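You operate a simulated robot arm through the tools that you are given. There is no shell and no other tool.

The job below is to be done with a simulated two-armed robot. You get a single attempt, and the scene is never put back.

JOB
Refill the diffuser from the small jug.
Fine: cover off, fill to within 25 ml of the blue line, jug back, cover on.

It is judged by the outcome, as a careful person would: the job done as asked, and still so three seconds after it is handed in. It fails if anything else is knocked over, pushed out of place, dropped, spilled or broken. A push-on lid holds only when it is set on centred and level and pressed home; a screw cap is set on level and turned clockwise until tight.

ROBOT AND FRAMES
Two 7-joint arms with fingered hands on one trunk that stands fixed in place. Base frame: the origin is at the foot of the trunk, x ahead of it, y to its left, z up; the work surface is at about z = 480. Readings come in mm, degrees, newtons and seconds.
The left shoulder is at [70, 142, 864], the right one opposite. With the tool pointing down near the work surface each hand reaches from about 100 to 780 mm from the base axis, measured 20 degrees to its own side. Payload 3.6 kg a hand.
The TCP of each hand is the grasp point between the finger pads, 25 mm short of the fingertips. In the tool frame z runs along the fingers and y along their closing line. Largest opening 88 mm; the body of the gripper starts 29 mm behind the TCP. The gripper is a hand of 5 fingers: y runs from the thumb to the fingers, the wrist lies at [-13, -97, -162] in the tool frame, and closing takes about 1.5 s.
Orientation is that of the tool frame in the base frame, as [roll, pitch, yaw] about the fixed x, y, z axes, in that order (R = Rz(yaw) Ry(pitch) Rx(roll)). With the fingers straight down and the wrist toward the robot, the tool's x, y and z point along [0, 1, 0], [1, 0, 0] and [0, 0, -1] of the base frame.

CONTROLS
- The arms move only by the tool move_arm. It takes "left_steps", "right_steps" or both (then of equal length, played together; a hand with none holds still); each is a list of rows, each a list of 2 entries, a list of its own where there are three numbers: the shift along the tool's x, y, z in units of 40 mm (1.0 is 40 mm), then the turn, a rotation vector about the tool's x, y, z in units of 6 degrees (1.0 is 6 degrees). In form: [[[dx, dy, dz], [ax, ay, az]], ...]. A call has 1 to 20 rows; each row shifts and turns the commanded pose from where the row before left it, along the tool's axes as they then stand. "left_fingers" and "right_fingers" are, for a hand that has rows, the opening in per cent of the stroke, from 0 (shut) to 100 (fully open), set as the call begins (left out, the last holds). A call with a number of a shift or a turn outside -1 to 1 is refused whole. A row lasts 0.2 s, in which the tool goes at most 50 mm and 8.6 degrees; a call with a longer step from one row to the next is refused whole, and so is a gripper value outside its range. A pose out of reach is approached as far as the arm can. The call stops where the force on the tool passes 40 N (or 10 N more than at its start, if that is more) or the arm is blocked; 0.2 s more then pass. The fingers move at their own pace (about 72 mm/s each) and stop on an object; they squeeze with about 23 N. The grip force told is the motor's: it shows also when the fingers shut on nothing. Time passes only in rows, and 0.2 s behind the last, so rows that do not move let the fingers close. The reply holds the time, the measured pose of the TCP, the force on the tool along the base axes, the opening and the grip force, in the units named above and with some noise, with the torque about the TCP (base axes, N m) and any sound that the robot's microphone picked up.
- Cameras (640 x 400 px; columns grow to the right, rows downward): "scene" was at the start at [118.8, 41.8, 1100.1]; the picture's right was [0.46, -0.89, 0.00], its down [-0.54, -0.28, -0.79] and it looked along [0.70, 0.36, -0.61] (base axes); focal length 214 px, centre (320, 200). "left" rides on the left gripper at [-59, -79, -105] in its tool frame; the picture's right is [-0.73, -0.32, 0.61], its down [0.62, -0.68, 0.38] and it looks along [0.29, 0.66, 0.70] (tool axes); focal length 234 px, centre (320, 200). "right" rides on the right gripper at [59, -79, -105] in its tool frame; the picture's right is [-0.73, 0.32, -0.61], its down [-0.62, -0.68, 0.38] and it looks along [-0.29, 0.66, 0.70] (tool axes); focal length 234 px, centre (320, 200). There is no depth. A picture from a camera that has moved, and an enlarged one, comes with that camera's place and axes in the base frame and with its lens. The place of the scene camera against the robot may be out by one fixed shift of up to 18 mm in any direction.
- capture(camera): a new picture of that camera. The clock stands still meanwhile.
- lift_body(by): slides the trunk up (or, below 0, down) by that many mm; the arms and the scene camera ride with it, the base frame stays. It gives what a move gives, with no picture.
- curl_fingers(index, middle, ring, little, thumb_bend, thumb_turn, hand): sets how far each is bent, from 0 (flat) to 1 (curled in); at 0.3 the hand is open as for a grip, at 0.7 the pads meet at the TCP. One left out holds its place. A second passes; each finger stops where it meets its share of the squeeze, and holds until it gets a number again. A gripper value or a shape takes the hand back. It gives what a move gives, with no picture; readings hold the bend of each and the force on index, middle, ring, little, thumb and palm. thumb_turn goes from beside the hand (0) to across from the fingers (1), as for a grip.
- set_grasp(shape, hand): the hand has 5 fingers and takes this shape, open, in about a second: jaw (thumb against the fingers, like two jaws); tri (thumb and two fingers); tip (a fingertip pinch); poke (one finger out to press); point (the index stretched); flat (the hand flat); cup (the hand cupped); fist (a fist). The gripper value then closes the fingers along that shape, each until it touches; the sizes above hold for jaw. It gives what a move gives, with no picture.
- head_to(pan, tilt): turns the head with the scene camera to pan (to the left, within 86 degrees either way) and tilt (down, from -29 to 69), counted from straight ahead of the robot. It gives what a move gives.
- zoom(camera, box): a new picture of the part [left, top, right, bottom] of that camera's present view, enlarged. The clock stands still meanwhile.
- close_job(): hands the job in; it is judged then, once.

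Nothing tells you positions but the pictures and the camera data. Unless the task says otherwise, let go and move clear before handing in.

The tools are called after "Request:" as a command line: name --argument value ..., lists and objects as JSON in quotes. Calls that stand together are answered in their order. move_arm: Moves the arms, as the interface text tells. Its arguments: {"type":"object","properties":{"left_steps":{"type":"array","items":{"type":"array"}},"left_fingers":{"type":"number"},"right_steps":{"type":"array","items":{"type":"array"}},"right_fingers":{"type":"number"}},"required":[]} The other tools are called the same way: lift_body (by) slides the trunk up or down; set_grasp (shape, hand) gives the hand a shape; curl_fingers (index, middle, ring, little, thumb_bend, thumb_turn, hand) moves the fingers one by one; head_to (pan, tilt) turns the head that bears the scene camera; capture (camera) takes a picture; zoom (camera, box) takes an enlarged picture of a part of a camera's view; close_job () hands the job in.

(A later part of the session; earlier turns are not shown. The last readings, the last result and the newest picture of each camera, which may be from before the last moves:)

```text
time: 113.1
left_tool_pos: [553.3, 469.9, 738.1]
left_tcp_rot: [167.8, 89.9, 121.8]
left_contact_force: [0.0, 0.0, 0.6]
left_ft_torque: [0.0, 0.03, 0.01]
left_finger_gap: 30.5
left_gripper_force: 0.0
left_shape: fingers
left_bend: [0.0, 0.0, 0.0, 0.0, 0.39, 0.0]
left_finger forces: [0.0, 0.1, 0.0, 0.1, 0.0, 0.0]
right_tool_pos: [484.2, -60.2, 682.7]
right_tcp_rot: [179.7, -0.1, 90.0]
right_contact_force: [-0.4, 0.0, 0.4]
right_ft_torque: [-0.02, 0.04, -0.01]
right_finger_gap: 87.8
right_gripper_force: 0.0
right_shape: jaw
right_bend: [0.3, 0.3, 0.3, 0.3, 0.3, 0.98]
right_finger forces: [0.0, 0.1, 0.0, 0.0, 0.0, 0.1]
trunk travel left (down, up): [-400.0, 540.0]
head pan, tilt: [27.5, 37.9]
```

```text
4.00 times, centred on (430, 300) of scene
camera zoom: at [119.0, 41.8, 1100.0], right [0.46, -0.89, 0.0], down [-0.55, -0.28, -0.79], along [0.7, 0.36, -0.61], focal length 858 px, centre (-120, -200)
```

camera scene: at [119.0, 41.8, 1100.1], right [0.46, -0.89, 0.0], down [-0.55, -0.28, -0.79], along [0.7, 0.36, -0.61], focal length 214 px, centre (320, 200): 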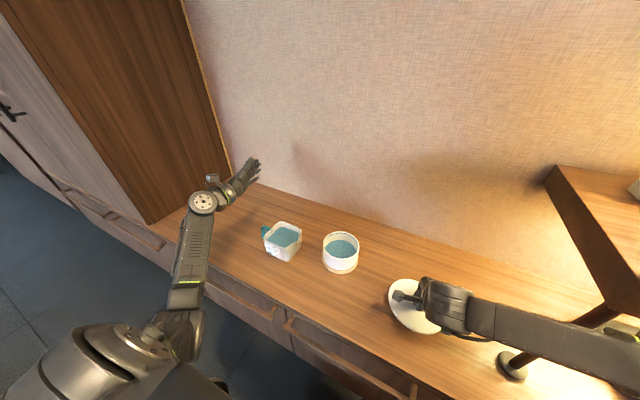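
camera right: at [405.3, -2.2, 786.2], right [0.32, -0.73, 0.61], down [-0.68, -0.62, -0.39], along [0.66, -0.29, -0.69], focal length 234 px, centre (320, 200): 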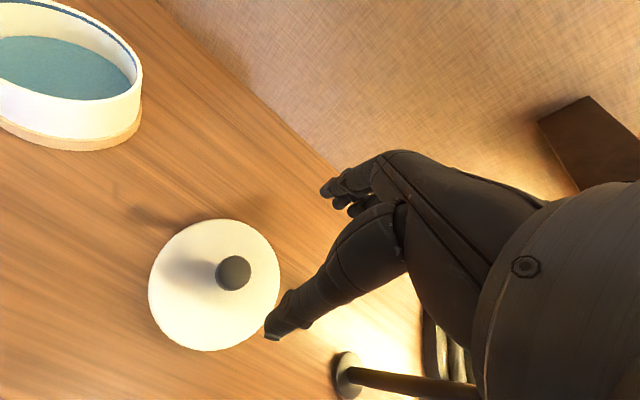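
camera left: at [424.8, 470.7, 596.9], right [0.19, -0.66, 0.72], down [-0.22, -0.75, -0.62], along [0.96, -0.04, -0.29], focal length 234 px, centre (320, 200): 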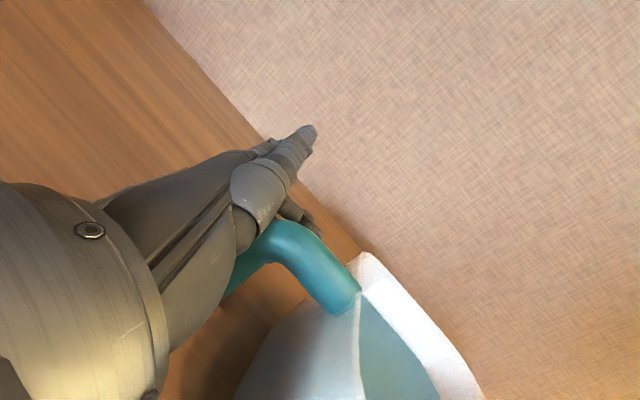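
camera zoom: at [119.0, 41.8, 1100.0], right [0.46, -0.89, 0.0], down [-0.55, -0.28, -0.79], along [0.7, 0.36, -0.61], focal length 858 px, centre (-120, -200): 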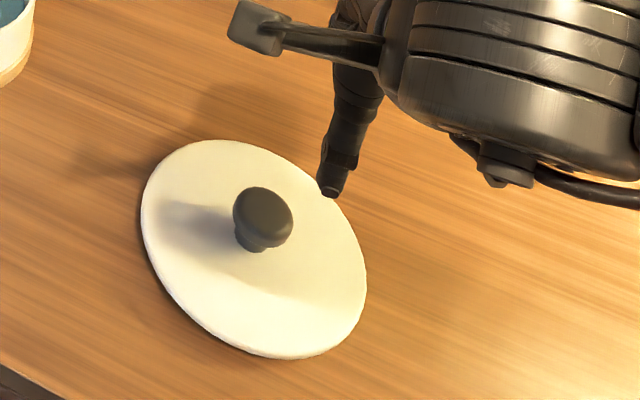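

The cover sits safely on the table. I also saw that closed fingers hold well over 20 N under load, so a handshake-style grip on the handle (thumb inside the loop just under its top bar, fingers outside, low down) should resist the jug's weight through direct contact. I'll test that pose in free air.

Request:
move_arm --left_steps '[[[0, 0, 0], [-0.85, 0, 0]], [[0, 0, 0], [-0.85, 0, 0]], [[0, 0, 0], [-0.85, 0, 0]], [[0, 0, 0], [-0.85, 0, 0]], [[0, 0, 0], [-0.85, 0, 0]], [[0, 0, 0], [-0.85, 0, 0]], [[0, 0, 0], [-0.85, 0, 0]], [[0, 0, 0], [-0.85, 0, 0]], [[0, 0, 0], [-0.85, 0, 0]], [[0, 0, 0], [0, 0, 0]]]'

Request:
set_grasp --hand "left" --shape "jaw"

Request:
capture --camera "scene"

Request:
zoom --camera "scene" --box '[170, 120, 310, 260]'

```text
time: 115.3
left_tool_pos: [554.2, 469.4, 738.3]
left_tcp_rot: [100.9, 89.9, 101.0]
left_contact_force: [0.7, -0.5, 0.7]
left_ft_torque: [0.01, 0.02, -0.03]
left_finger_gap: 30.7
left_gripper_force: 0.2
left_shape: fingers
left_bend: [0.0, 0.0, 0.0, 0.0, 0.39, 0.0]
left_finger forces: [0.0, 0.1, 0.0, 0.0, 0.0, 0.0]
right_tool_pos: [483.4, -61.2, 681.3]
right_tcp_rot: [179.7, 0.0, 89.9]
right_contact_force: [0.3, 0.5, -0.3]
right_ft_torque: [-0.02, 0.04, 0.02]
right_finger_gap: 87.5
right_gripper_force: 0.0
right_shape: jaw
right_bend: [0.3, 0.3, 0.3, 0.3, 0.3, 0.98]
right_finger forces: [0.1, 0.0, 0.1, 0.0, 0.1, 0.1]
trunk travel left (down, up): [-400.0, 540.0]
head pan, tilt: [27.5, 37.9]
```

```text
time: 116.2
left_tool_pos: [553.2, 469.5, 737.7]
left_tcp_rot: [122.2, 89.9, 122.1]
left_contact_force: [-0.6, 0.0, 0.1]
left_ft_torque: [-0.03, 0.02, -0.01]
left_finger_gap: 87.7
left_gripper_force: 0.0
left_shape: jaw
left_bend: [0.3, 0.3, 0.3, 0.3, 0.3, 0.97]
left_finger forces: [0.0, 0.1, 0.1, 0.0, 0.0, 0.0]
right_tool_pos: [485.3, -59.3, 680.9]
right_tcp_rot: [179.7, 0.0, 90.0]
right_contact_force: [-0.3, -0.1, 0.0]
right_ft_torque: [0.01, -0.03, 0.01]
right_finger_gap: 87.9
right_gripper_force: 0.0
right_shape: jaw
right_bend: [0.3, 0.3, 0.3, 0.3, 0.3, 0.98]
right_finger forces: [0.0, 0.0, 0.0, 0.1, 0.1, 0.0]
trunk travel left (down, up): [-400.0, 540.0]
head pan, tilt: [27.5, 37.9]
```

```text
taken
camera scene: at [118.9, 41.7, 1100.1], right [0.46, -0.89, 0.0], down [-0.54, -0.28, -0.79], along [0.7, 0.36, -0.61], focal length 214 px, centre (320, 200)
```

scene: 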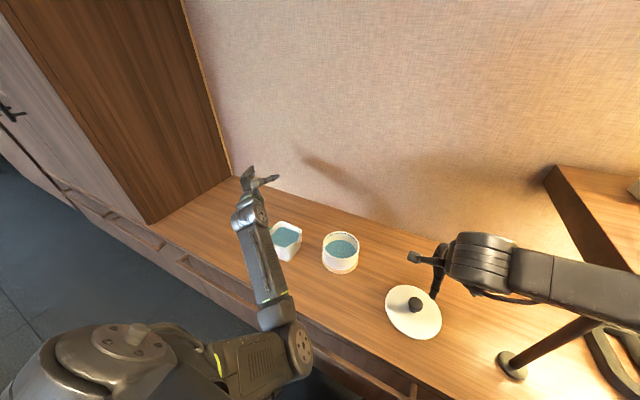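

```text
2.86 times, centred on (240, 190) of scene
camera zoom: at [118.9, 41.7, 1100.1], right [0.46, -0.89, 0.0], down [-0.54, -0.28, -0.79], along [0.7, 0.36, -0.61], focal length 613 px, centre (549, 229)
```

zoom: 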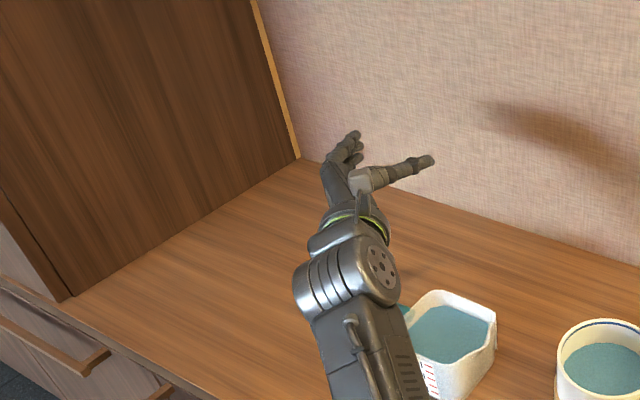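

Request:
move_arm --left_steps '[[[0, 0, 0], [0.85, 0, 0]], [[0, 0, 0], [0.85, 0, 0]], [[0, 0, 0], [0.8, 0, 0]], [[0, -0.14, -0.677], [0, 0, 0]], [[0.3, -0.14, -0.677], [0, 0, 0]], [[0.5, -0.14, -0.677], [0, 0, 0]], [[0.8, -0.14, -0.677], [0, 0, 0]], [[0.85, -0.14, -0.677], [0, 0, 0]], [[0, 0, 0], [0, 0, 0]]]' --left_fingers 55

Request:
capture --camera "left"

Request:
zoom --camera "scene" --box '[170, 150, 330, 290]'

```text
time: 118.2
left_tool_pos: [413.5, 477.5, 641.2]
left_tcp_rot: [135.5, 89.9, 120.3]
left_contact_force: [-0.6, -0.4, 0.2]
left_ft_torque: [-0.02, 0.02, 0.0]
left_finger_gap: 48.7
left_gripper_force: 0.1
left_shape: jaw
left_bend: [0.74, 0.42, 0.39, 0.42, 0.67, 1.0]
left_finger forces: [0.0, 0.0, 0.0, 0.0, 0.0, 0.0]
right_tool_pos: [483.9, -60.1, 682.6]
right_tcp_rot: [179.8, -0.1, 89.9]
right_contact_force: [0.1, -0.2, 0.0]
right_ft_torque: [-0.03, 0.0, -0.01]
right_finger_gap: 87.8
right_gripper_force: 0.1
right_shape: jaw
right_bend: [0.3, 0.3, 0.3, 0.3, 0.3, 0.98]
right_finger forces: [0.0, 0.0, 0.1, 0.0, 0.1, 0.0]
trunk travel left (down, up): [-400.0, 540.0]
head pan, tilt: [27.5, 37.9]
```

```text
taken
camera left: at [291.9, 427.6, 700.1], right [0.5, -0.47, 0.72], down [0.19, -0.76, -0.63], along [0.84, 0.45, -0.29], focal length 234 px, centre (320, 200)
```

left: 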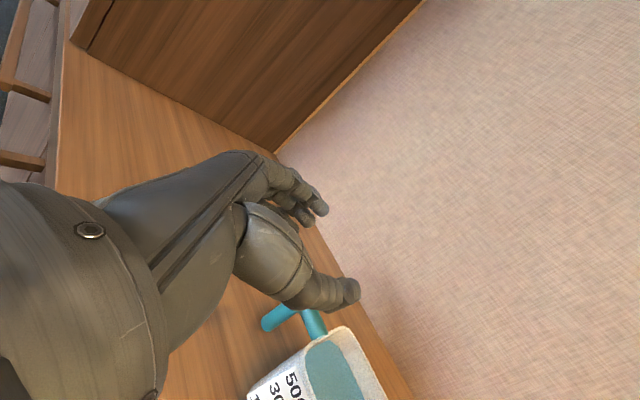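

```text
2.86 times, centred on (250, 220) of scene
camera zoom: at [119.0, 41.7, 1100.1], right [0.46, -0.89, 0.0], down [-0.55, -0.28, -0.79], along [0.7, 0.36, -0.61], focal length 613 px, centre (520, 143)
```

zoom: 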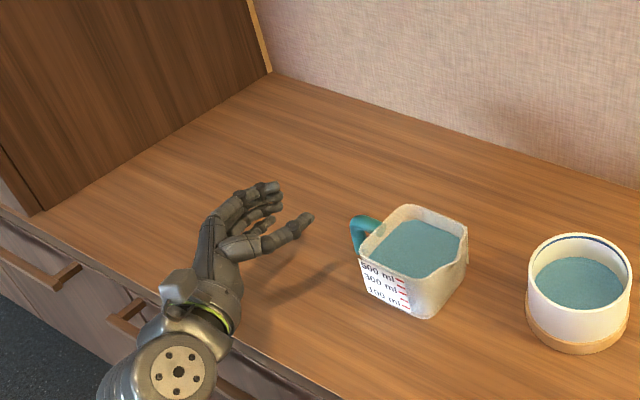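

Request:
curl_fingers --hand "left" --index 0.45 --middle 0.45 --ring 0.45 --little 0.45 --thumb_bend 0.52 --thumb_turn 1.0

Request:
move_arm --left_steps '[[[0.8, 0, 0], [0, 0, 0]], [[0.8, 0, 0], [0, 0, 0]], [[0.8, 0, 0], [0, 0, 0]], [[0.2, 0, 0], [0, 0, 0]], [[0, 0, 0], [0, 0, 0]]]'

Request:
capture --camera "left"

Request:
zoom --camera "scene" --box '[190, 170, 310, 280]'

```text
time: 119.2
left_tool_pos: [412.5, 477.4, 641.3]
left_tcp_rot: [55.1, 89.9, 39.9]
left_contact_force: [-1.0, 0.3, 0.6]
left_ft_torque: [0.0, -0.02, 0.02]
left_finger_gap: 44.1
left_gripper_force: 0.0
left_shape: fingers
left_bend: [0.45, 0.45, 0.45, 0.45, 0.52, 1.0]
left_finger forces: [0.0, 0.0, 0.0, 0.0, 0.1, 0.0]
right_tool_pos: [483.6, -60.3, 681.6]
right_tcp_rot: [179.7, -0.1, 90.0]
right_contact_force: [0.1, 0.6, 0.5]
right_ft_torque: [-0.02, 0.02, 0.0]
right_finger_gap: 87.9
right_gripper_force: 0.0
right_shape: jaw
right_bend: [0.3, 0.3, 0.3, 0.3, 0.3, 0.98]
right_finger forces: [0.0, 0.0, 0.1, 0.1, 0.1, 0.1]
trunk travel left (down, up): [-400.0, 540.0]
head pan, tilt: [27.5, 37.9]
```

```text
time: 120.4
left_tool_pos: [413.6, 478.9, 534.6]
left_tcp_rot: [136.8, 89.9, 121.7]
left_contact_force: [0.5, 0.2, -0.1]
left_ft_torque: [-0.01, -0.01, -0.02]
left_finger_gap: 44.5
left_gripper_force: 0.1
left_shape: fingers
left_bend: [0.45, 0.45, 0.45, 0.45, 0.52, 1.0]
left_finger forces: [0.0, 0.0, 0.1, 0.0, 0.0, 0.0]
right_tool_pos: [484.5, -58.9, 681.7]
right_tcp_rot: [179.7, 0.0, 90.0]
right_contact_force: [0.0, 0.6, 0.7]
right_ft_torque: [0.01, 0.03, -0.02]
right_finger_gap: 87.8
right_gripper_force: 0.0
right_shape: jaw
right_bend: [0.3, 0.3, 0.3, 0.3, 0.3, 0.98]
right_finger forces: [0.0, 0.0, 0.0, 0.0, 0.1, 0.0]
trunk travel left (down, up): [-400.0, 540.0]
head pan, tilt: [27.5, 37.9]
```

```text
taken
camera left: at [293.0, 428.4, 594.8], right [0.5, -0.47, 0.73], down [0.19, -0.76, -0.62], along [0.84, 0.45, -0.29], focal length 234 px, centre (320, 200)
```

left: 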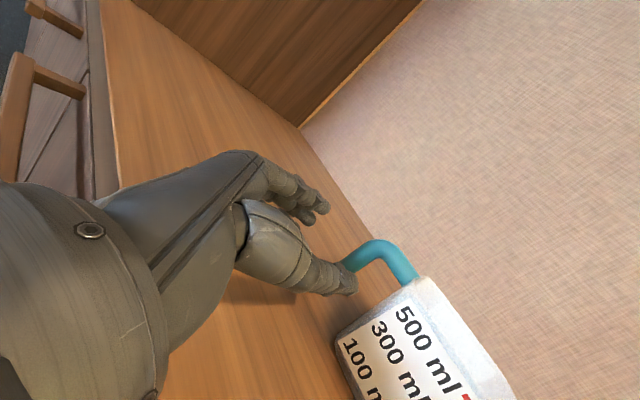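

```text
3.64 times, centred on (250, 225) of scene
camera zoom: at [118.8, 41.7, 1100.1], right [0.46, -0.89, 0.0], down [-0.54, -0.28, -0.79], along [0.7, 0.36, -0.61], focal length 780 px, centre (574, 109)
```

zoom: 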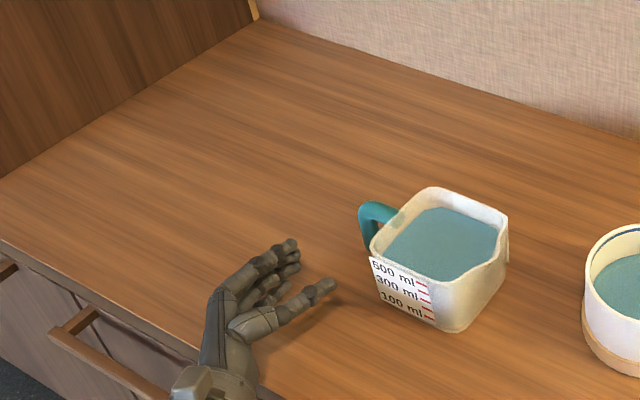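

Request:
zoom --camera "left" --box '[240, 150, 460, 350]'

Request:
zoom --camera "scene" --box '[240, 200, 310, 260]'

```text
2.00 times, centred on (350, 250) of left
camera zoom: at [293.0, 428.4, 594.8], right [0.5, -0.47, 0.73], down [0.19, -0.76, -0.62], along [0.84, 0.45, -0.29], focal length 468 px, centre (260, 100)
```

zoom: 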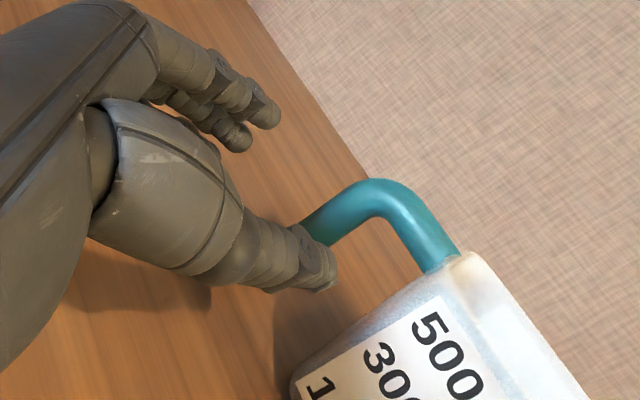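

```text
6.67 times, centred on (275, 230) of scene
camera zoom: at [118.8, 41.7, 1100.1], right [0.46, -0.89, 0.0], down [-0.54, -0.28, -0.79], along [0.7, 0.36, -0.61], focal length 1430 px, centre (620, 0)
```

zoom: 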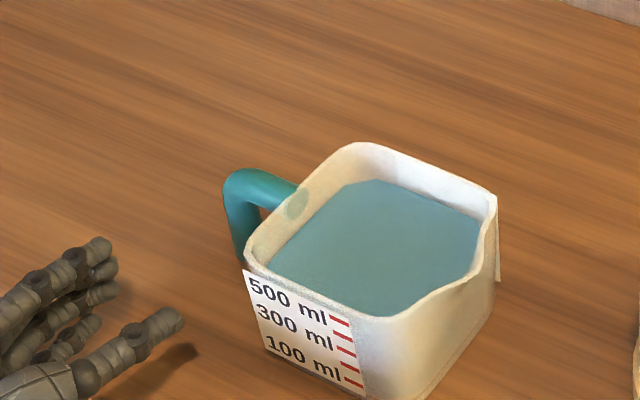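

Request:
move_arm --left_steps '[[[0.1, 0, 0], [0, 0, 0]], [[0.09, 0, 0], [0, 0, 0]], [[0, 0, 0], [0, 0, 0]]]'

Request:
move_arm --left_steps '[[[0, 0.207, 0.77], [0, 0, 0]], [[0, 0.13, 0.483], [0, 0, 0]], [[0, 0, 0], [0, 0, 0]]]'

Request:
zoom --camera "left" --box '[240, 150, 460, 350]'

Request:
zoom --camera "scene" --box '[230, 195, 310, 265]'

```text
time: 121.2
left_tool_pos: [414.1, 477.9, 528.6]
left_tcp_rot: [75.8, 89.9, 60.7]
left_contact_force: [-0.7, -0.7, 0.5]
left_ft_torque: [-0.01, 0.0, -0.03]
left_finger_gap: 44.5
left_gripper_force: 0.0
left_shape: fingers
left_bend: [0.45, 0.45, 0.45, 0.45, 0.52, 1.0]
left_finger forces: [0.0, 0.0, 0.1, 0.0, 0.0, 0.1]
right_tool_pos: [484.0, -58.9, 682.0]
right_tcp_rot: [179.7, -0.1, 90.0]
right_contact_force: [0.2, -0.3, -0.1]
right_ft_torque: [0.01, 0.03, 0.02]
right_finger_gap: 87.8
right_gripper_force: 0.0
right_shape: jaw
right_bend: [0.3, 0.3, 0.3, 0.3, 0.3, 0.98]
right_finger forces: [0.0, 0.1, 0.0, 0.1, 0.0, 0.1]
trunk travel left (down, up): [-400.0, 540.0]
head pan, tilt: [27.5, 37.9]
```

```text
time: 122.0
left_tool_pos: [465.0, 478.4, 528.5]
left_tcp_rot: [98.6, 89.9, 83.5]
left_contact_force: [-0.5, 0.0, 1.2]
left_ft_torque: [-0.01, 0.0, -0.01]
left_finger_gap: 44.2
left_gripper_force: 0.1
left_shape: fingers
left_bend: [0.45, 0.45, 0.45, 0.45, 0.52, 1.0]
left_finger forces: [0.1, 0.0, 0.0, 0.0, 0.0, 0.0]
right_tool_pos: [483.6, -59.0, 682.6]
right_tcp_rot: [179.7, -0.1, 90.0]
right_contact_force: [0.0, -0.8, 0.5]
right_ft_torque: [-0.01, -0.02, 0.02]
right_finger_gap: 87.6
right_gripper_force: 0.2
right_shape: jaw
right_bend: [0.3, 0.3, 0.3, 0.3, 0.3, 0.98]
right_finger forces: [0.1, 0.0, 0.0, 0.0, 0.1, 0.0]
trunk travel left (down, up): [-400.0, 540.0]
head pan, tilt: [27.5, 37.9]
```

```text
2.00 times, centred on (350, 250) of left
camera zoom: at [345.4, 428.5, 587.5], right [0.5, -0.47, 0.73], down [0.19, -0.76, -0.62], along [0.84, 0.45, -0.29], focal length 468 px, centre (260, 100)
```

zoom: 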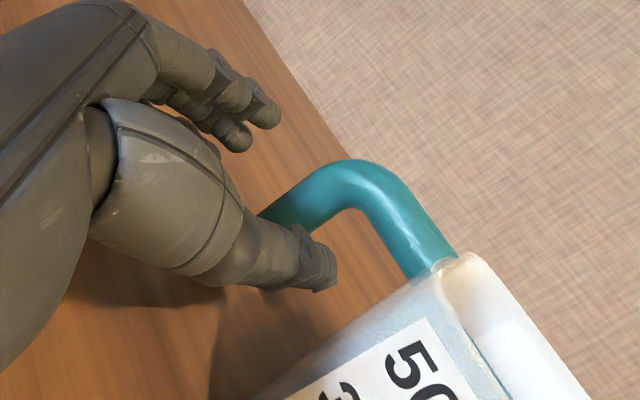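

```text
5.71 times, centred on (270, 230) of scene
camera zoom: at [118.8, 41.8, 1100.1], right [0.46, -0.89, 0.0], down [-0.54, -0.28, -0.79], along [0.7, 0.36, -0.61], focal length 1226 px, centre (606, 29)
```

zoom: 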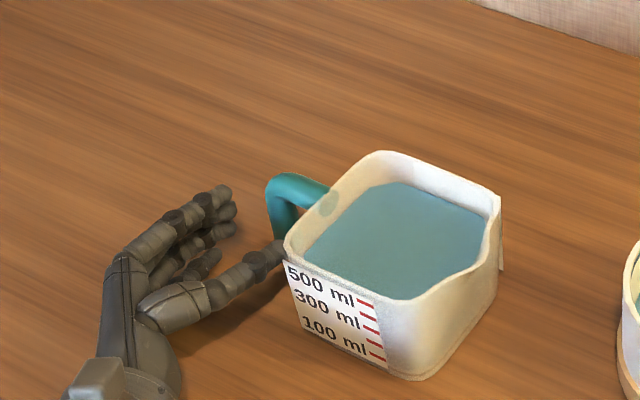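

Request:
move_arm --left_steps '[[[0, 0.065, 0.24], [0, 0, 0]], [[0, 0.065, 0.24], [0, 0, 0]], [[0, 0, 0], [0, 0, 0]]]'

Request:
zoom --camera "left" --box '[240, 150, 460, 350]'

Request:
zoom --camera "scene" --box '[230, 195, 310, 265]'

```text
time: 122.8
left_tool_pos: [487.3, 477.5, 529.4]
left_tcp_rot: [92.1, 89.9, 77.0]
left_contact_force: [0.0, -0.8, 0.0]
left_ft_torque: [0.01, 0.02, -0.01]
left_finger_gap: 44.6
left_gripper_force: 0.1
left_shape: fingers
left_bend: [0.45, 0.45, 0.45, 0.45, 0.52, 1.0]
left_finger forces: [0.0, 0.0, 0.1, 0.0, 0.0, 0.1]
right_tool_pos: [484.6, -58.6, 682.0]
right_tcp_rot: [179.7, -0.1, 90.0]
right_contact_force: [0.0, 0.1, 0.1]
right_ft_torque: [0.0, -0.03, 0.0]
right_finger_gap: 87.7
right_gripper_force: 0.1
right_shape: jaw
right_bend: [0.3, 0.3, 0.3, 0.3, 0.3, 0.98]
right_finger forces: [0.0, 0.0, 0.0, 0.0, 0.1, 0.0]
trunk travel left (down, up): [-400.0, 540.0]
head pan, tilt: [27.5, 37.9]
```

```text
2.00 times, centred on (350, 250) of left
camera zoom: at [365.1, 429.0, 587.5], right [0.5, -0.47, 0.73], down [0.19, -0.76, -0.62], along [0.84, 0.45, -0.29], focal length 468 px, centre (260, 100)
```

zoom: 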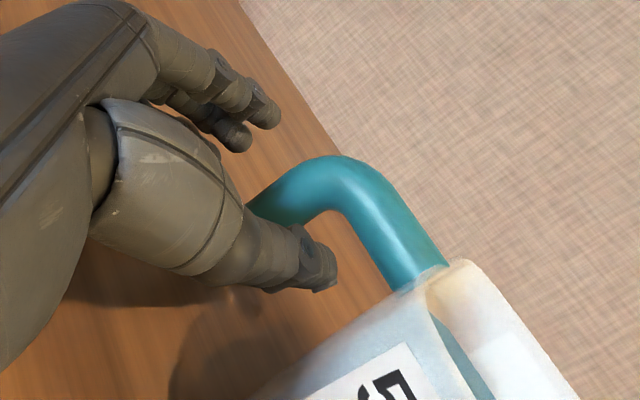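

```text
5.71 times, centred on (270, 230) of scene
camera zoom: at [118.8, 41.8, 1100.1], right [0.46, -0.89, 0.0], down [-0.54, -0.28, -0.79], along [0.7, 0.36, -0.61], focal length 1226 px, centre (606, 29)
```

zoom: 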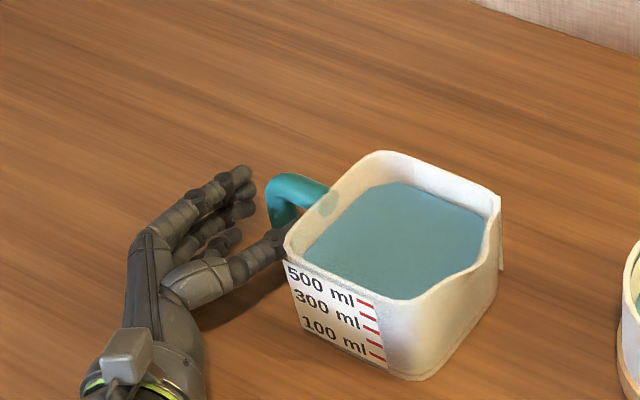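

Request:
move_arm --left_steps '[[[0, 0.06, 0.22], [0, 0, 0]], [[0, 0.06, 0.22], [0, 0, 0]], [[0, 0, 0], [0, 0, 0]]]'

Request:
zoom --camera "left" --box '[240, 150, 460, 350]'

Request:
zoom --camera "scene" --box '[230, 195, 310, 265]'

```text
time: 123.6
left_tool_pos: [505.4, 479.1, 528.9]
left_tcp_rot: [60.2, 89.8, 45.1]
left_contact_force: [0.2, 0.3, 0.0]
left_ft_torque: [0.02, 0.02, 0.01]
left_finger_gap: 44.5
left_gripper_force: 0.0
left_shape: fingers
left_bend: [0.45, 0.45, 0.45, 0.45, 0.52, 1.0]
left_finger forces: [0.0, 0.1, 0.1, 0.0, 0.0, 0.0]
right_tool_pos: [483.2, -60.6, 682.7]
right_tcp_rot: [179.6, -0.1, 90.0]
right_contact_force: [-0.4, 0.4, -0.2]
right_ft_torque: [0.0, 0.01, 0.01]
right_finger_gap: 87.7
right_gripper_force: 0.1
right_shape: jaw
right_bend: [0.3, 0.3, 0.3, 0.3, 0.3, 0.98]
right_finger forces: [0.0, 0.1, 0.0, 0.1, 0.0, 0.1]
trunk travel left (down, up): [-400.0, 540.0]
head pan, tilt: [27.5, 37.9]
```

```text
2.00 times, centred on (350, 250) of left
camera zoom: at [382.7, 429.0, 587.7], right [0.5, -0.47, 0.73], down [0.19, -0.76, -0.63], along [0.84, 0.45, -0.29], focal length 468 px, centre (260, 100)
```

zoom: 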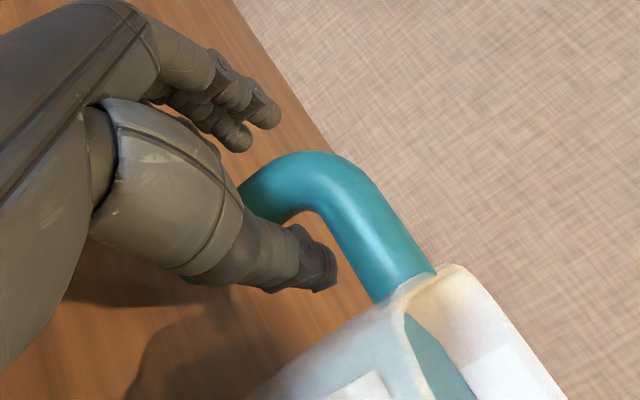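

```text
5.71 times, centred on (270, 230) of scene
camera zoom: at [118.3, 41.5, 1100.2], right [0.46, -0.89, 0.0], down [-0.54, -0.28, -0.79], along [0.7, 0.37, -0.61], focal length 1226 px, centre (606, 29)
```

zoom: 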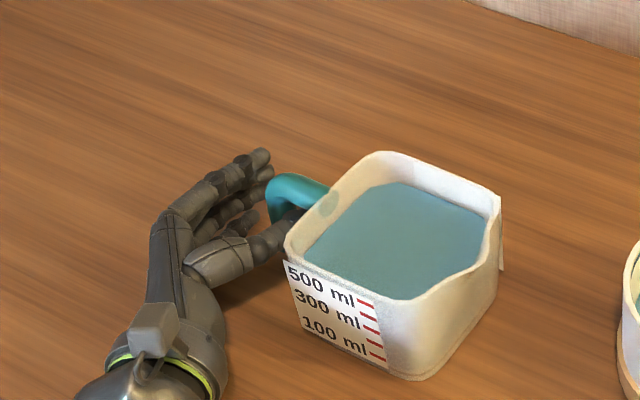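

The handle leg is now between thumb (inside the loop) and fingers (outside). I'll advance 6 mm more and close all digits.

Request:
move_arm --left_steps '[[[0, 0.04, 0.145], [0, 0, 0]], [[0, 0, 0], [0, 0, 0]]]'

Request:
curl_fingers --hand "left" --index 0.9 --middle 0.9 --ring 0.9 --little 0.9 --thumb_bend 0.9

Request:
zoom --camera "left" --box '[240, 150, 460, 350]'

Request:
zoom --camera "scene" --box '[230, 195, 310, 265]'

```text
time: 124.2
left_tool_pos: [510.1, 477.5, 529.1]
left_tcp_rot: [60.5, 89.9, 45.4]
left_contact_force: [-0.1, -0.9, -0.1]
left_ft_torque: [0.0, 0.01, 0.0]
left_finger_gap: 44.0
left_gripper_force: 0.1
left_shape: fingers
left_bend: [0.45, 0.45, 0.45, 0.45, 0.52, 1.0]
left_finger forces: [0.0, 0.0, 0.0, 0.0, 0.0, 0.0]
right_tool_pos: [483.1, -59.4, 681.8]
right_tcp_rot: [179.7, -0.2, 90.0]
right_contact_force: [-0.3, -0.2, 0.4]
right_ft_torque: [0.0, -0.02, -0.02]
right_finger_gap: 87.7
right_gripper_force: 0.0
right_shape: jaw
right_bend: [0.3, 0.3, 0.3, 0.3, 0.3, 0.98]
right_finger forces: [0.1, 0.0, 0.0, 0.0, 0.0, 0.0]
trunk travel left (down, up): [-400.0, 540.0]
head pan, tilt: [27.5, 37.9]
```

```text
time: 125.2
left_tool_pos: [510.9, 478.7, 530.0]
left_tcp_rot: [88.0, 89.9, 72.8]
left_contact_force: [0.5, -0.9, 0.4]
left_ft_torque: [-0.08, -0.01, 0.06]
left_finger_gap: 0.0
left_gripper_force: 1.0
left_shape: fingers
left_bend: [0.76, 0.89, 0.9, 0.9, 0.82, 1.0]
left_finger forces: [0.1, 0.1, 0.0, 2.8, 0.0, 0.0]
right_tool_pos: [483.4, -59.9, 682.2]
right_tcp_rot: [179.7, -0.2, 90.0]
right_contact_force: [0.4, -0.5, 0.6]
right_ft_torque: [0.01, 0.02, 0.0]
right_finger_gap: 87.7
right_gripper_force: 0.1
right_shape: jaw
right_bend: [0.3, 0.3, 0.3, 0.3, 0.3, 0.98]
right_finger forces: [0.0, 0.0, 0.0, 0.0, 0.1, 0.0]
trunk travel left (down, up): [-400.0, 540.0]
head pan, tilt: [27.5, 37.9]
```

```text
2.00 times, centred on (350, 250) of left
camera zoom: at [389.1, 428.7, 587.7], right [0.5, -0.47, 0.73], down [0.19, -0.76, -0.63], along [0.84, 0.45, -0.29], focal length 468 px, centre (260, 100)
```

zoom: 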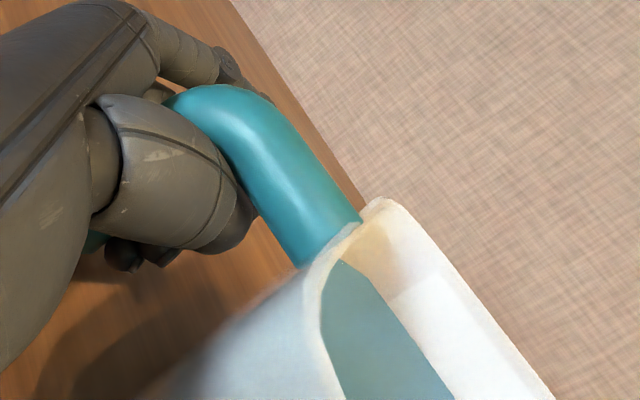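

```text
5.71 times, centred on (270, 230) of scene
camera zoom: at [118.6, 41.2, 1100.1], right [0.46, -0.89, 0.0], down [-0.54, -0.28, -0.79], along [0.7, 0.37, -0.61], focal length 1226 px, centre (606, 29)
```

zoom: 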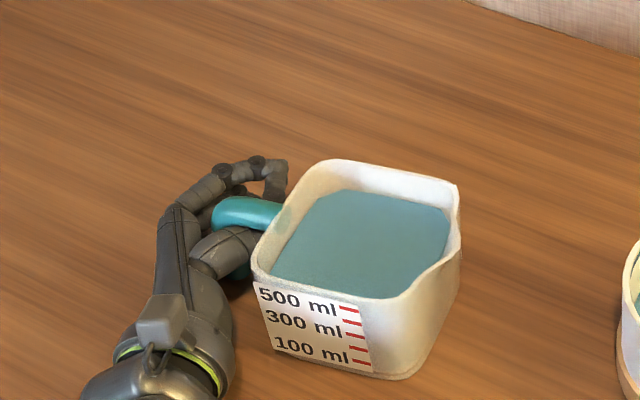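

Closing drew the handle deep into the hand: the leg is now caged between the thumb and the fingers near the palm, and the jug has stayed upright. I'll tighten all digits fully and look at the forces.

Request:
curl_fingers --hand "left" --index 1.0 --middle 1.0 --ring 1.0 --little 1.0 --thumb_bend 1.0

Request:
capture --camera "left"

Request:
zoom --camera "scene" --box '[230, 195, 310, 265]'

```text
time: 126.2
left_tool_pos: [510.6, 477.4, 528.6]
left_tcp_rot: [90.0, 89.9, 75.0]
left_contact_force: [-0.1, -0.5, -0.3]
left_ft_torque: [-0.08, -0.16, 0.0]
left_finger_gap: 0.0
left_gripper_force: 8.7
left_shape: fingers
left_bend: [0.86, 1.0, 0.99, 0.99, 0.99, 1.0]
left_finger forces: [0.0, 1.5, 2.2, 2.7, 4.0, 6.8]
right_tool_pos: [484.0, -59.6, 682.5]
right_tcp_rot: [179.7, -0.2, 90.0]
right_contact_force: [0.9, 0.2, 0.6]
right_ft_torque: [0.0, -0.01, -0.04]
right_finger_gap: 87.8
right_gripper_force: 0.0
right_shape: jaw
right_bend: [0.3, 0.3, 0.3, 0.3, 0.3, 0.98]
right_finger forces: [0.1, 0.0, 0.1, 0.0, 0.0, 0.0]
trunk travel left (down, up): [-400.0, 540.0]
head pan, tilt: [27.5, 37.9]
```

```text
taken
camera left: at [389.1, 428.8, 587.7], right [0.5, -0.47, 0.72], down [0.19, -0.76, -0.63], along [0.84, 0.45, -0.29], focal length 234 px, centre (320, 200)
```

left: 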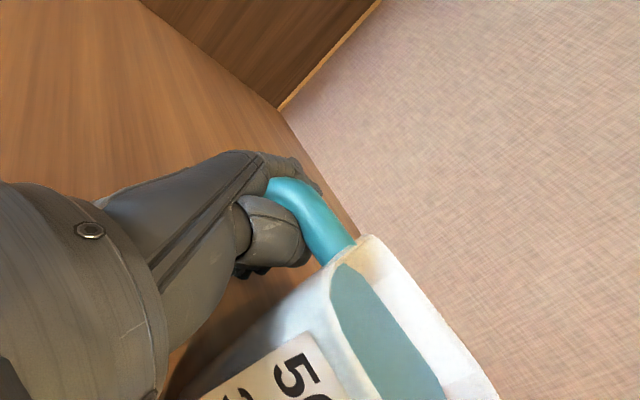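

```text
5.71 times, centred on (270, 230) of scene
camera zoom: at [118.7, 41.2, 1100.1], right [0.46, -0.89, 0.0], down [-0.54, -0.28, -0.79], along [0.7, 0.37, -0.61], focal length 1226 px, centre (606, 29)
```

zoom: 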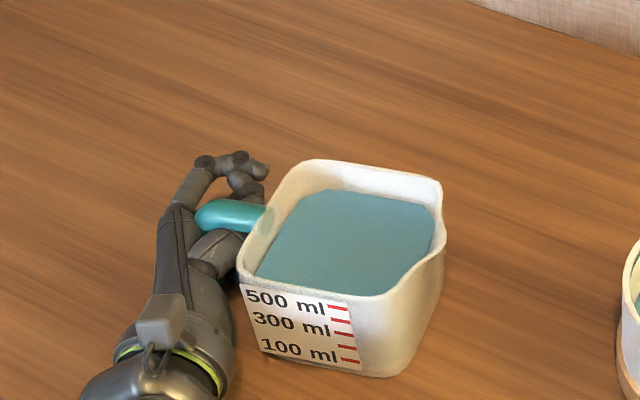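

The palm now registers contact (6.8 N), with middle, ring, little and thumb all loaded: a true power grasp, though the jug turned somewhat on the table. A 5 mm test lift comes next.

Request:
move_arm --left_steps '[[[-0.065, 0, 0], [0, 0, 0]], [[-0.065, 0, 0], [0, 0, 0]], [[0, 0, 0], [0, 0, 0]], [[0, 0, 0], [0, 0, 0]]]'

Request:
capture --camera "left"

Request:
zoom --camera "scene" --box '[230, 195, 310, 265]'

```text
time: 127.2
left_tool_pos: [509.6, 478.6, 533.8]
left_tcp_rot: [75.4, 89.9, 60.1]
left_contact_force: [-0.5, 0.4, -3.9]
left_ft_torque: [0.21, -0.1, -0.05]
left_finger_gap: 0.3
left_gripper_force: 8.1
left_shape: fingers
left_bend: [0.88, 1.0, 1.0, 1.0, 1.0, 1.0]
left_finger forces: [0.1, 1.6, 1.7, 1.7, 4.9, 6.1]
right_tool_pos: [484.2, -59.2, 683.6]
right_tcp_rot: [179.7, -0.1, 90.0]
right_contact_force: [0.0, -0.1, 0.2]
right_ft_torque: [0.01, -0.01, -0.01]
right_finger_gap: 87.8
right_gripper_force: 0.0
right_shape: jaw
right_bend: [0.3, 0.3, 0.3, 0.3, 0.3, 0.98]
right_finger forces: [0.1, 0.1, 0.0, 0.1, 0.0, 0.0]
trunk travel left (down, up): [-400.0, 540.0]
head pan, tilt: [27.5, 37.9]
```

```text
taken
camera left: at [389.3, 429.6, 592.5], right [0.5, -0.47, 0.72], down [0.19, -0.76, -0.62], along [0.84, 0.45, -0.29], focal length 234 px, centre (320, 200)
```

left: 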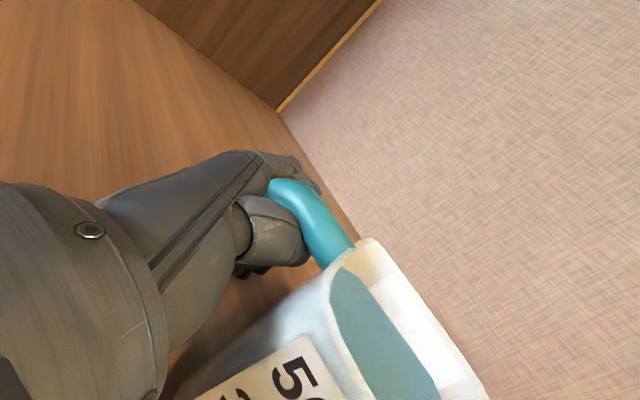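

```text
5.71 times, centred on (270, 230) of scene
camera zoom: at [119.2, 42.2, 1100.0], right [0.46, -0.89, 0.0], down [-0.55, -0.28, -0.79], along [0.7, 0.36, -0.61], focal length 1226 px, centre (606, 29)
```

zoom: 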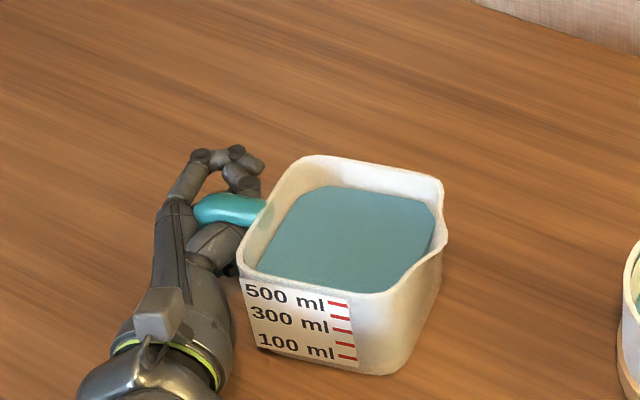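

Request:
move_arm --left_steps '[[[-0.065, 0, 0], [0, 0, 0]], [[-0.065, 0, 0], [0, 0, 0]], [[0, 0, 0], [0, 0, 0]], [[0, 0, 0], [0, 0, 0]]]'

Request:
zoom --camera "scene" --box '[230, 195, 310, 265]'

Request:
capture --camera "left"

```text
time: 128.2
left_tool_pos: [511.9, 479.1, 539.5]
left_tcp_rot: [161.6, 89.9, 146.5]
left_contact_force: [-0.2, -0.4, -4.2]
left_ft_torque: [0.27, -0.1, -0.01]
left_finger_gap: 0.2
left_gripper_force: 9.7
left_shape: fingers
left_bend: [0.88, 1.0, 1.0, 1.0, 1.0, 1.0]
left_finger forces: [0.1, 2.7, 1.6, 1.6, 6.3, 7.2]
right_tool_pos: [483.9, -59.7, 682.0]
right_tcp_rot: [179.7, -0.2, 90.0]
right_contact_force: [-0.2, 0.4, 0.7]
right_ft_torque: [0.01, 0.0, 0.04]
right_finger_gap: 87.5
right_gripper_force: 0.1
right_shape: jaw
right_bend: [0.3, 0.3, 0.3, 0.3, 0.3, 0.98]
right_finger forces: [0.0, 0.0, 0.0, 0.0, 0.0, 0.0]
trunk travel left (down, up): [-400.0, 540.0]
head pan, tilt: [27.5, 37.9]
```

```text
5.71 times, centred on (270, 230) of scene
camera zoom: at [119.3, 42.2, 1100.0], right [0.46, -0.89, 0.0], down [-0.55, -0.28, -0.79], along [0.7, 0.36, -0.61], focal length 1226 px, centre (606, 29)
```

zoom: 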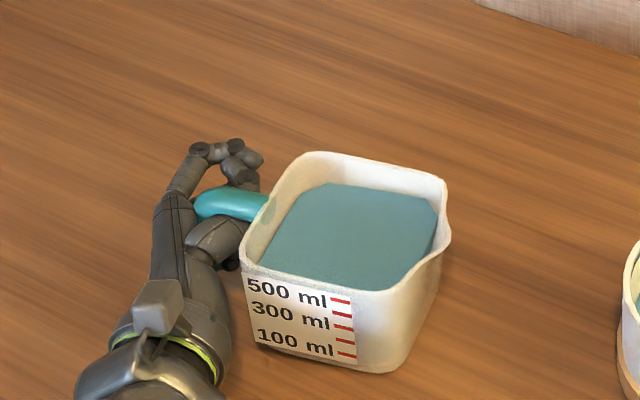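

```text
taken
camera left: at [389.7, 429.3, 597.8], right [0.5, -0.47, 0.73], down [0.19, -0.76, -0.62], along [0.84, 0.45, -0.29], focal length 234 px, centre (320, 200)
```

left: 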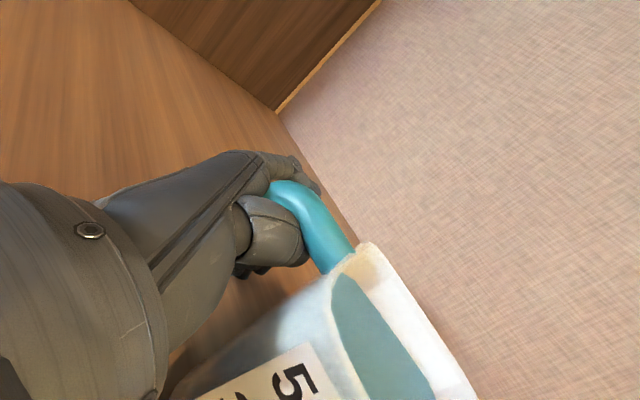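

The grasp resists, but softly (about 0.3 Nm at 4° of sag). I'll take up the remaining slack by rolling the hand spout-up in small steps and watch the torque build.

Request:
move_arm --left_steps '[[[-0.03, 0, 0], [0, -0.2575, -0.428]], [[-0.03, 0, 0], [0, -0.2575, -0.428]], [[0, 0, 0], [0, 0, 0]], [[0, 0, 0], [0, 0, 0]]]'

Request:
zoom --camera "scene" --box '[230, 195, 310, 265]'

```text
time: 129.2
left_tool_pos: [510.2, 478.3, 541.3]
left_tcp_rot: [-60.0, 84.2, -75.1]
left_contact_force: [0.1, -0.1, -4.8]
left_ft_torque: [0.33, -0.1, 0.02]
left_finger_gap: 0.0
left_gripper_force: 11.1
left_shape: fingers
left_bend: [0.88, 1.0, 1.0, 1.0, 1.0, 1.0]
left_finger forces: [0.0, 3.1, 1.6, 1.2, 7.3, 8.4]
right_tool_pos: [484.0, -59.3, 680.6]
right_tcp_rot: [179.7, -0.1, 89.9]
right_contact_force: [-0.4, -1.1, 0.2]
right_ft_torque: [-0.03, 0.02, -0.01]
right_finger_gap: 87.5
right_gripper_force: 0.0
right_shape: jaw
right_bend: [0.3, 0.3, 0.3, 0.3, 0.3, 0.98]
right_finger forces: [0.0, 0.0, 0.0, 0.0, 0.1, 0.0]
trunk travel left (down, up): [-400.0, 540.0]
head pan, tilt: [27.5, 37.9]
```

```text
5.71 times, centred on (270, 230) of scene
camera zoom: at [119.4, 42.3, 1100.0], right [0.46, -0.89, 0.0], down [-0.55, -0.28, -0.79], along [0.7, 0.36, -0.61], focal length 1226 px, centre (606, 29)
```

zoom: 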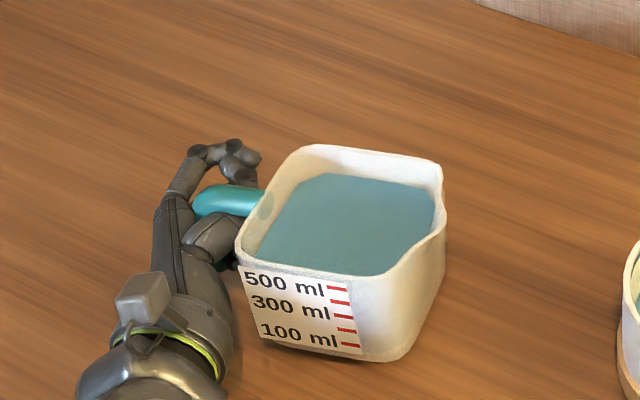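

The jug's near bottom edge has now risen off the table and the load reads as a steady ~4.8 N acting at the jug's centre, so the grasp is carrying it. I'll lift a further 10 mm slowly and check it hangs level.

Request:
move_arm --left_steps '[[[-0.06, 0, 0], [0, 0, 0]], [[-0.07, 0, 0], [0, 0, 0]], [[-0.07, 0, 0], [0, 0, 0]], [[-0.05, 0, 0], [0, 0, 0]], [[0, 0, 0], [0, 0, 0]]]'

Request:
zoom --camera "scene" --box '[230, 195, 310, 265]'

Request:
capture --camera "left"

Request:
capture --camera "right"

```text
time: 130.4
left_tool_pos: [509.5, 479.2, 551.6]
left_tcp_rot: [-59.7, 84.0, -74.7]
left_contact_force: [-0.2, -0.5, -5.1]
left_ft_torque: [0.34, -0.06, -0.02]
left_finger_gap: 0.0
left_gripper_force: 11.0
left_shape: fingers
left_bend: [0.88, 1.0, 1.0, 1.0, 1.0, 1.0]
left_finger forces: [0.1, 3.2, 1.7, 1.3, 7.5, 8.6]
right_tool_pos: [484.8, -58.3, 681.7]
right_tcp_rot: [179.7, -0.1, 89.9]
right_contact_force: [-0.1, -0.4, -0.3]
right_ft_torque: [0.01, 0.02, 0.0]
right_finger_gap: 87.6
right_gripper_force: 0.0
right_shape: jaw
right_bend: [0.3, 0.3, 0.3, 0.3, 0.3, 0.98]
right_finger forces: [0.0, 0.1, 0.0, 0.0, 0.0, 0.0]
trunk travel left (down, up): [-400.0, 540.0]
head pan, tilt: [27.5, 37.9]
```

```text
5.71 times, centred on (270, 230) of scene
camera zoom: at [119.4, 42.3, 1100.0], right [0.46, -0.89, 0.0], down [-0.55, -0.28, -0.79], along [0.7, 0.36, -0.61], focal length 1226 px, centre (606, 29)
```

zoom: 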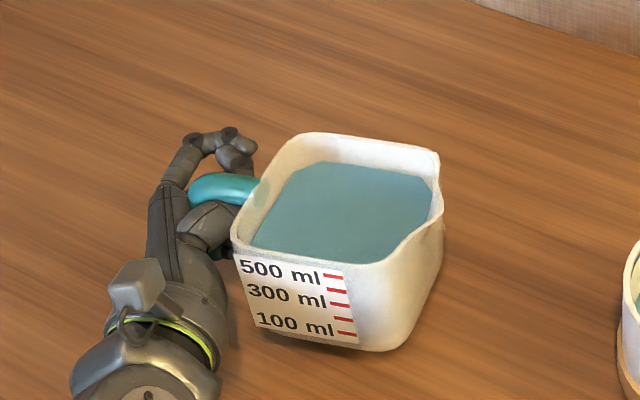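

```text
taken
camera left: at [387.8, 436.4, 611.3], right [0.48, -0.39, 0.78], down [0.21, -0.82, -0.54], along [0.85, 0.42, -0.31], focal length 234 px, centre (320, 200)
```

left: 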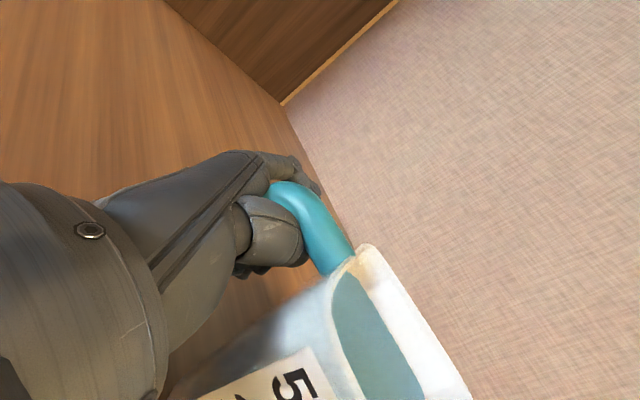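

```text
taken
camera right: at [405.7, -1.8, 785.7], right [0.32, -0.73, 0.61], down [-0.68, -0.62, -0.39], along [0.66, -0.29, -0.69], focal length 234 px, centre (320, 200)
```

right: 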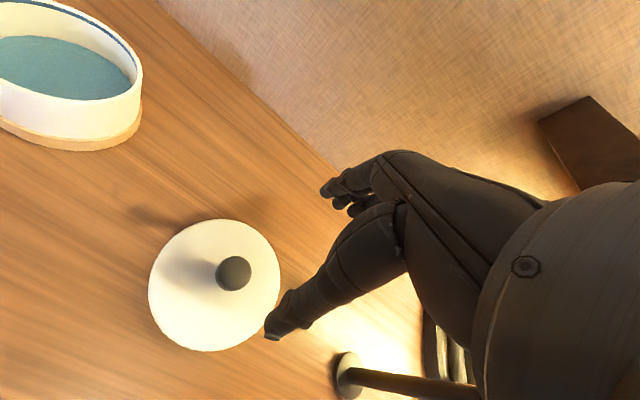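

The jug is off the table, level, and held steadily (5 N, torque constant). I'll raise it another 35 mm and check again before carrying it over.

Request:
move_arm --left_steps '[[[-0.15, -0.013, 0.008], [0, 0, 0]], [[-0.18, -0.016, 0.01], [0, 0, 0]], [[-0.2, -0.018, 0.01], [0, 0, 0]], [[-0.2, -0.018, 0.01], [0, 0, 0]], [[-0.15, -0.014, 0.01], [0, 0, 0]], [[0, 0, 0], [0, 0, 0]]]'

Request:
zoom --camera "scene" --box '[230, 180, 370, 280]'

Request:
capture --camera "left"

```text
time: 131.8
left_tool_pos: [511.0, 479.6, 585.7]
left_tcp_rot: [-59.5, 84.1, -74.6]
left_contact_force: [-0.7, 0.1, -5.3]
left_ft_torque: [0.3, -0.11, 0.0]
left_finger_gap: 0.2
left_gripper_force: 11.2
left_shape: fingers
left_bend: [0.88, 1.0, 1.0, 1.0, 1.0, 1.0]
left_finger forces: [0.0, 3.4, 1.7, 1.2, 7.8, 8.4]
right_tool_pos: [485.0, -59.0, 681.5]
right_tcp_rot: [179.7, -0.1, 90.0]
right_contact_force: [-0.6, 0.3, 0.3]
right_ft_torque: [0.05, -0.01, 0.0]
right_finger_gap: 87.8
right_gripper_force: 0.0
right_shape: jaw
right_bend: [0.3, 0.3, 0.3, 0.3, 0.3, 0.98]
right_finger forces: [0.0, 0.0, 0.0, 0.0, 0.0, 0.0]
trunk travel left (down, up): [-400.0, 540.0]
head pan, tilt: [27.5, 37.9]
```

```text
4.00 times, centred on (300, 230) of scene
camera zoom: at [119.4, 42.3, 1100.0], right [0.46, -0.89, 0.0], down [-0.55, -0.28, -0.79], along [0.7, 0.36, -0.61], focal length 858 px, centre (400, 80)
```

zoom: 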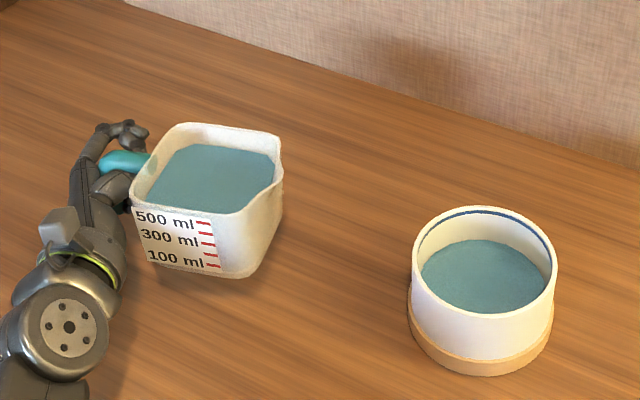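

```text
taken
camera left: at [387.8, 436.6, 646.2], right [0.48, -0.39, 0.78], down [0.21, -0.82, -0.54], along [0.85, 0.42, -0.31], focal length 234 px, centre (320, 200)
```

left: 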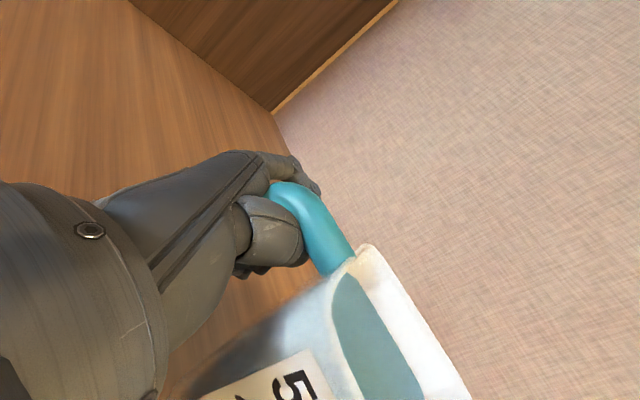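

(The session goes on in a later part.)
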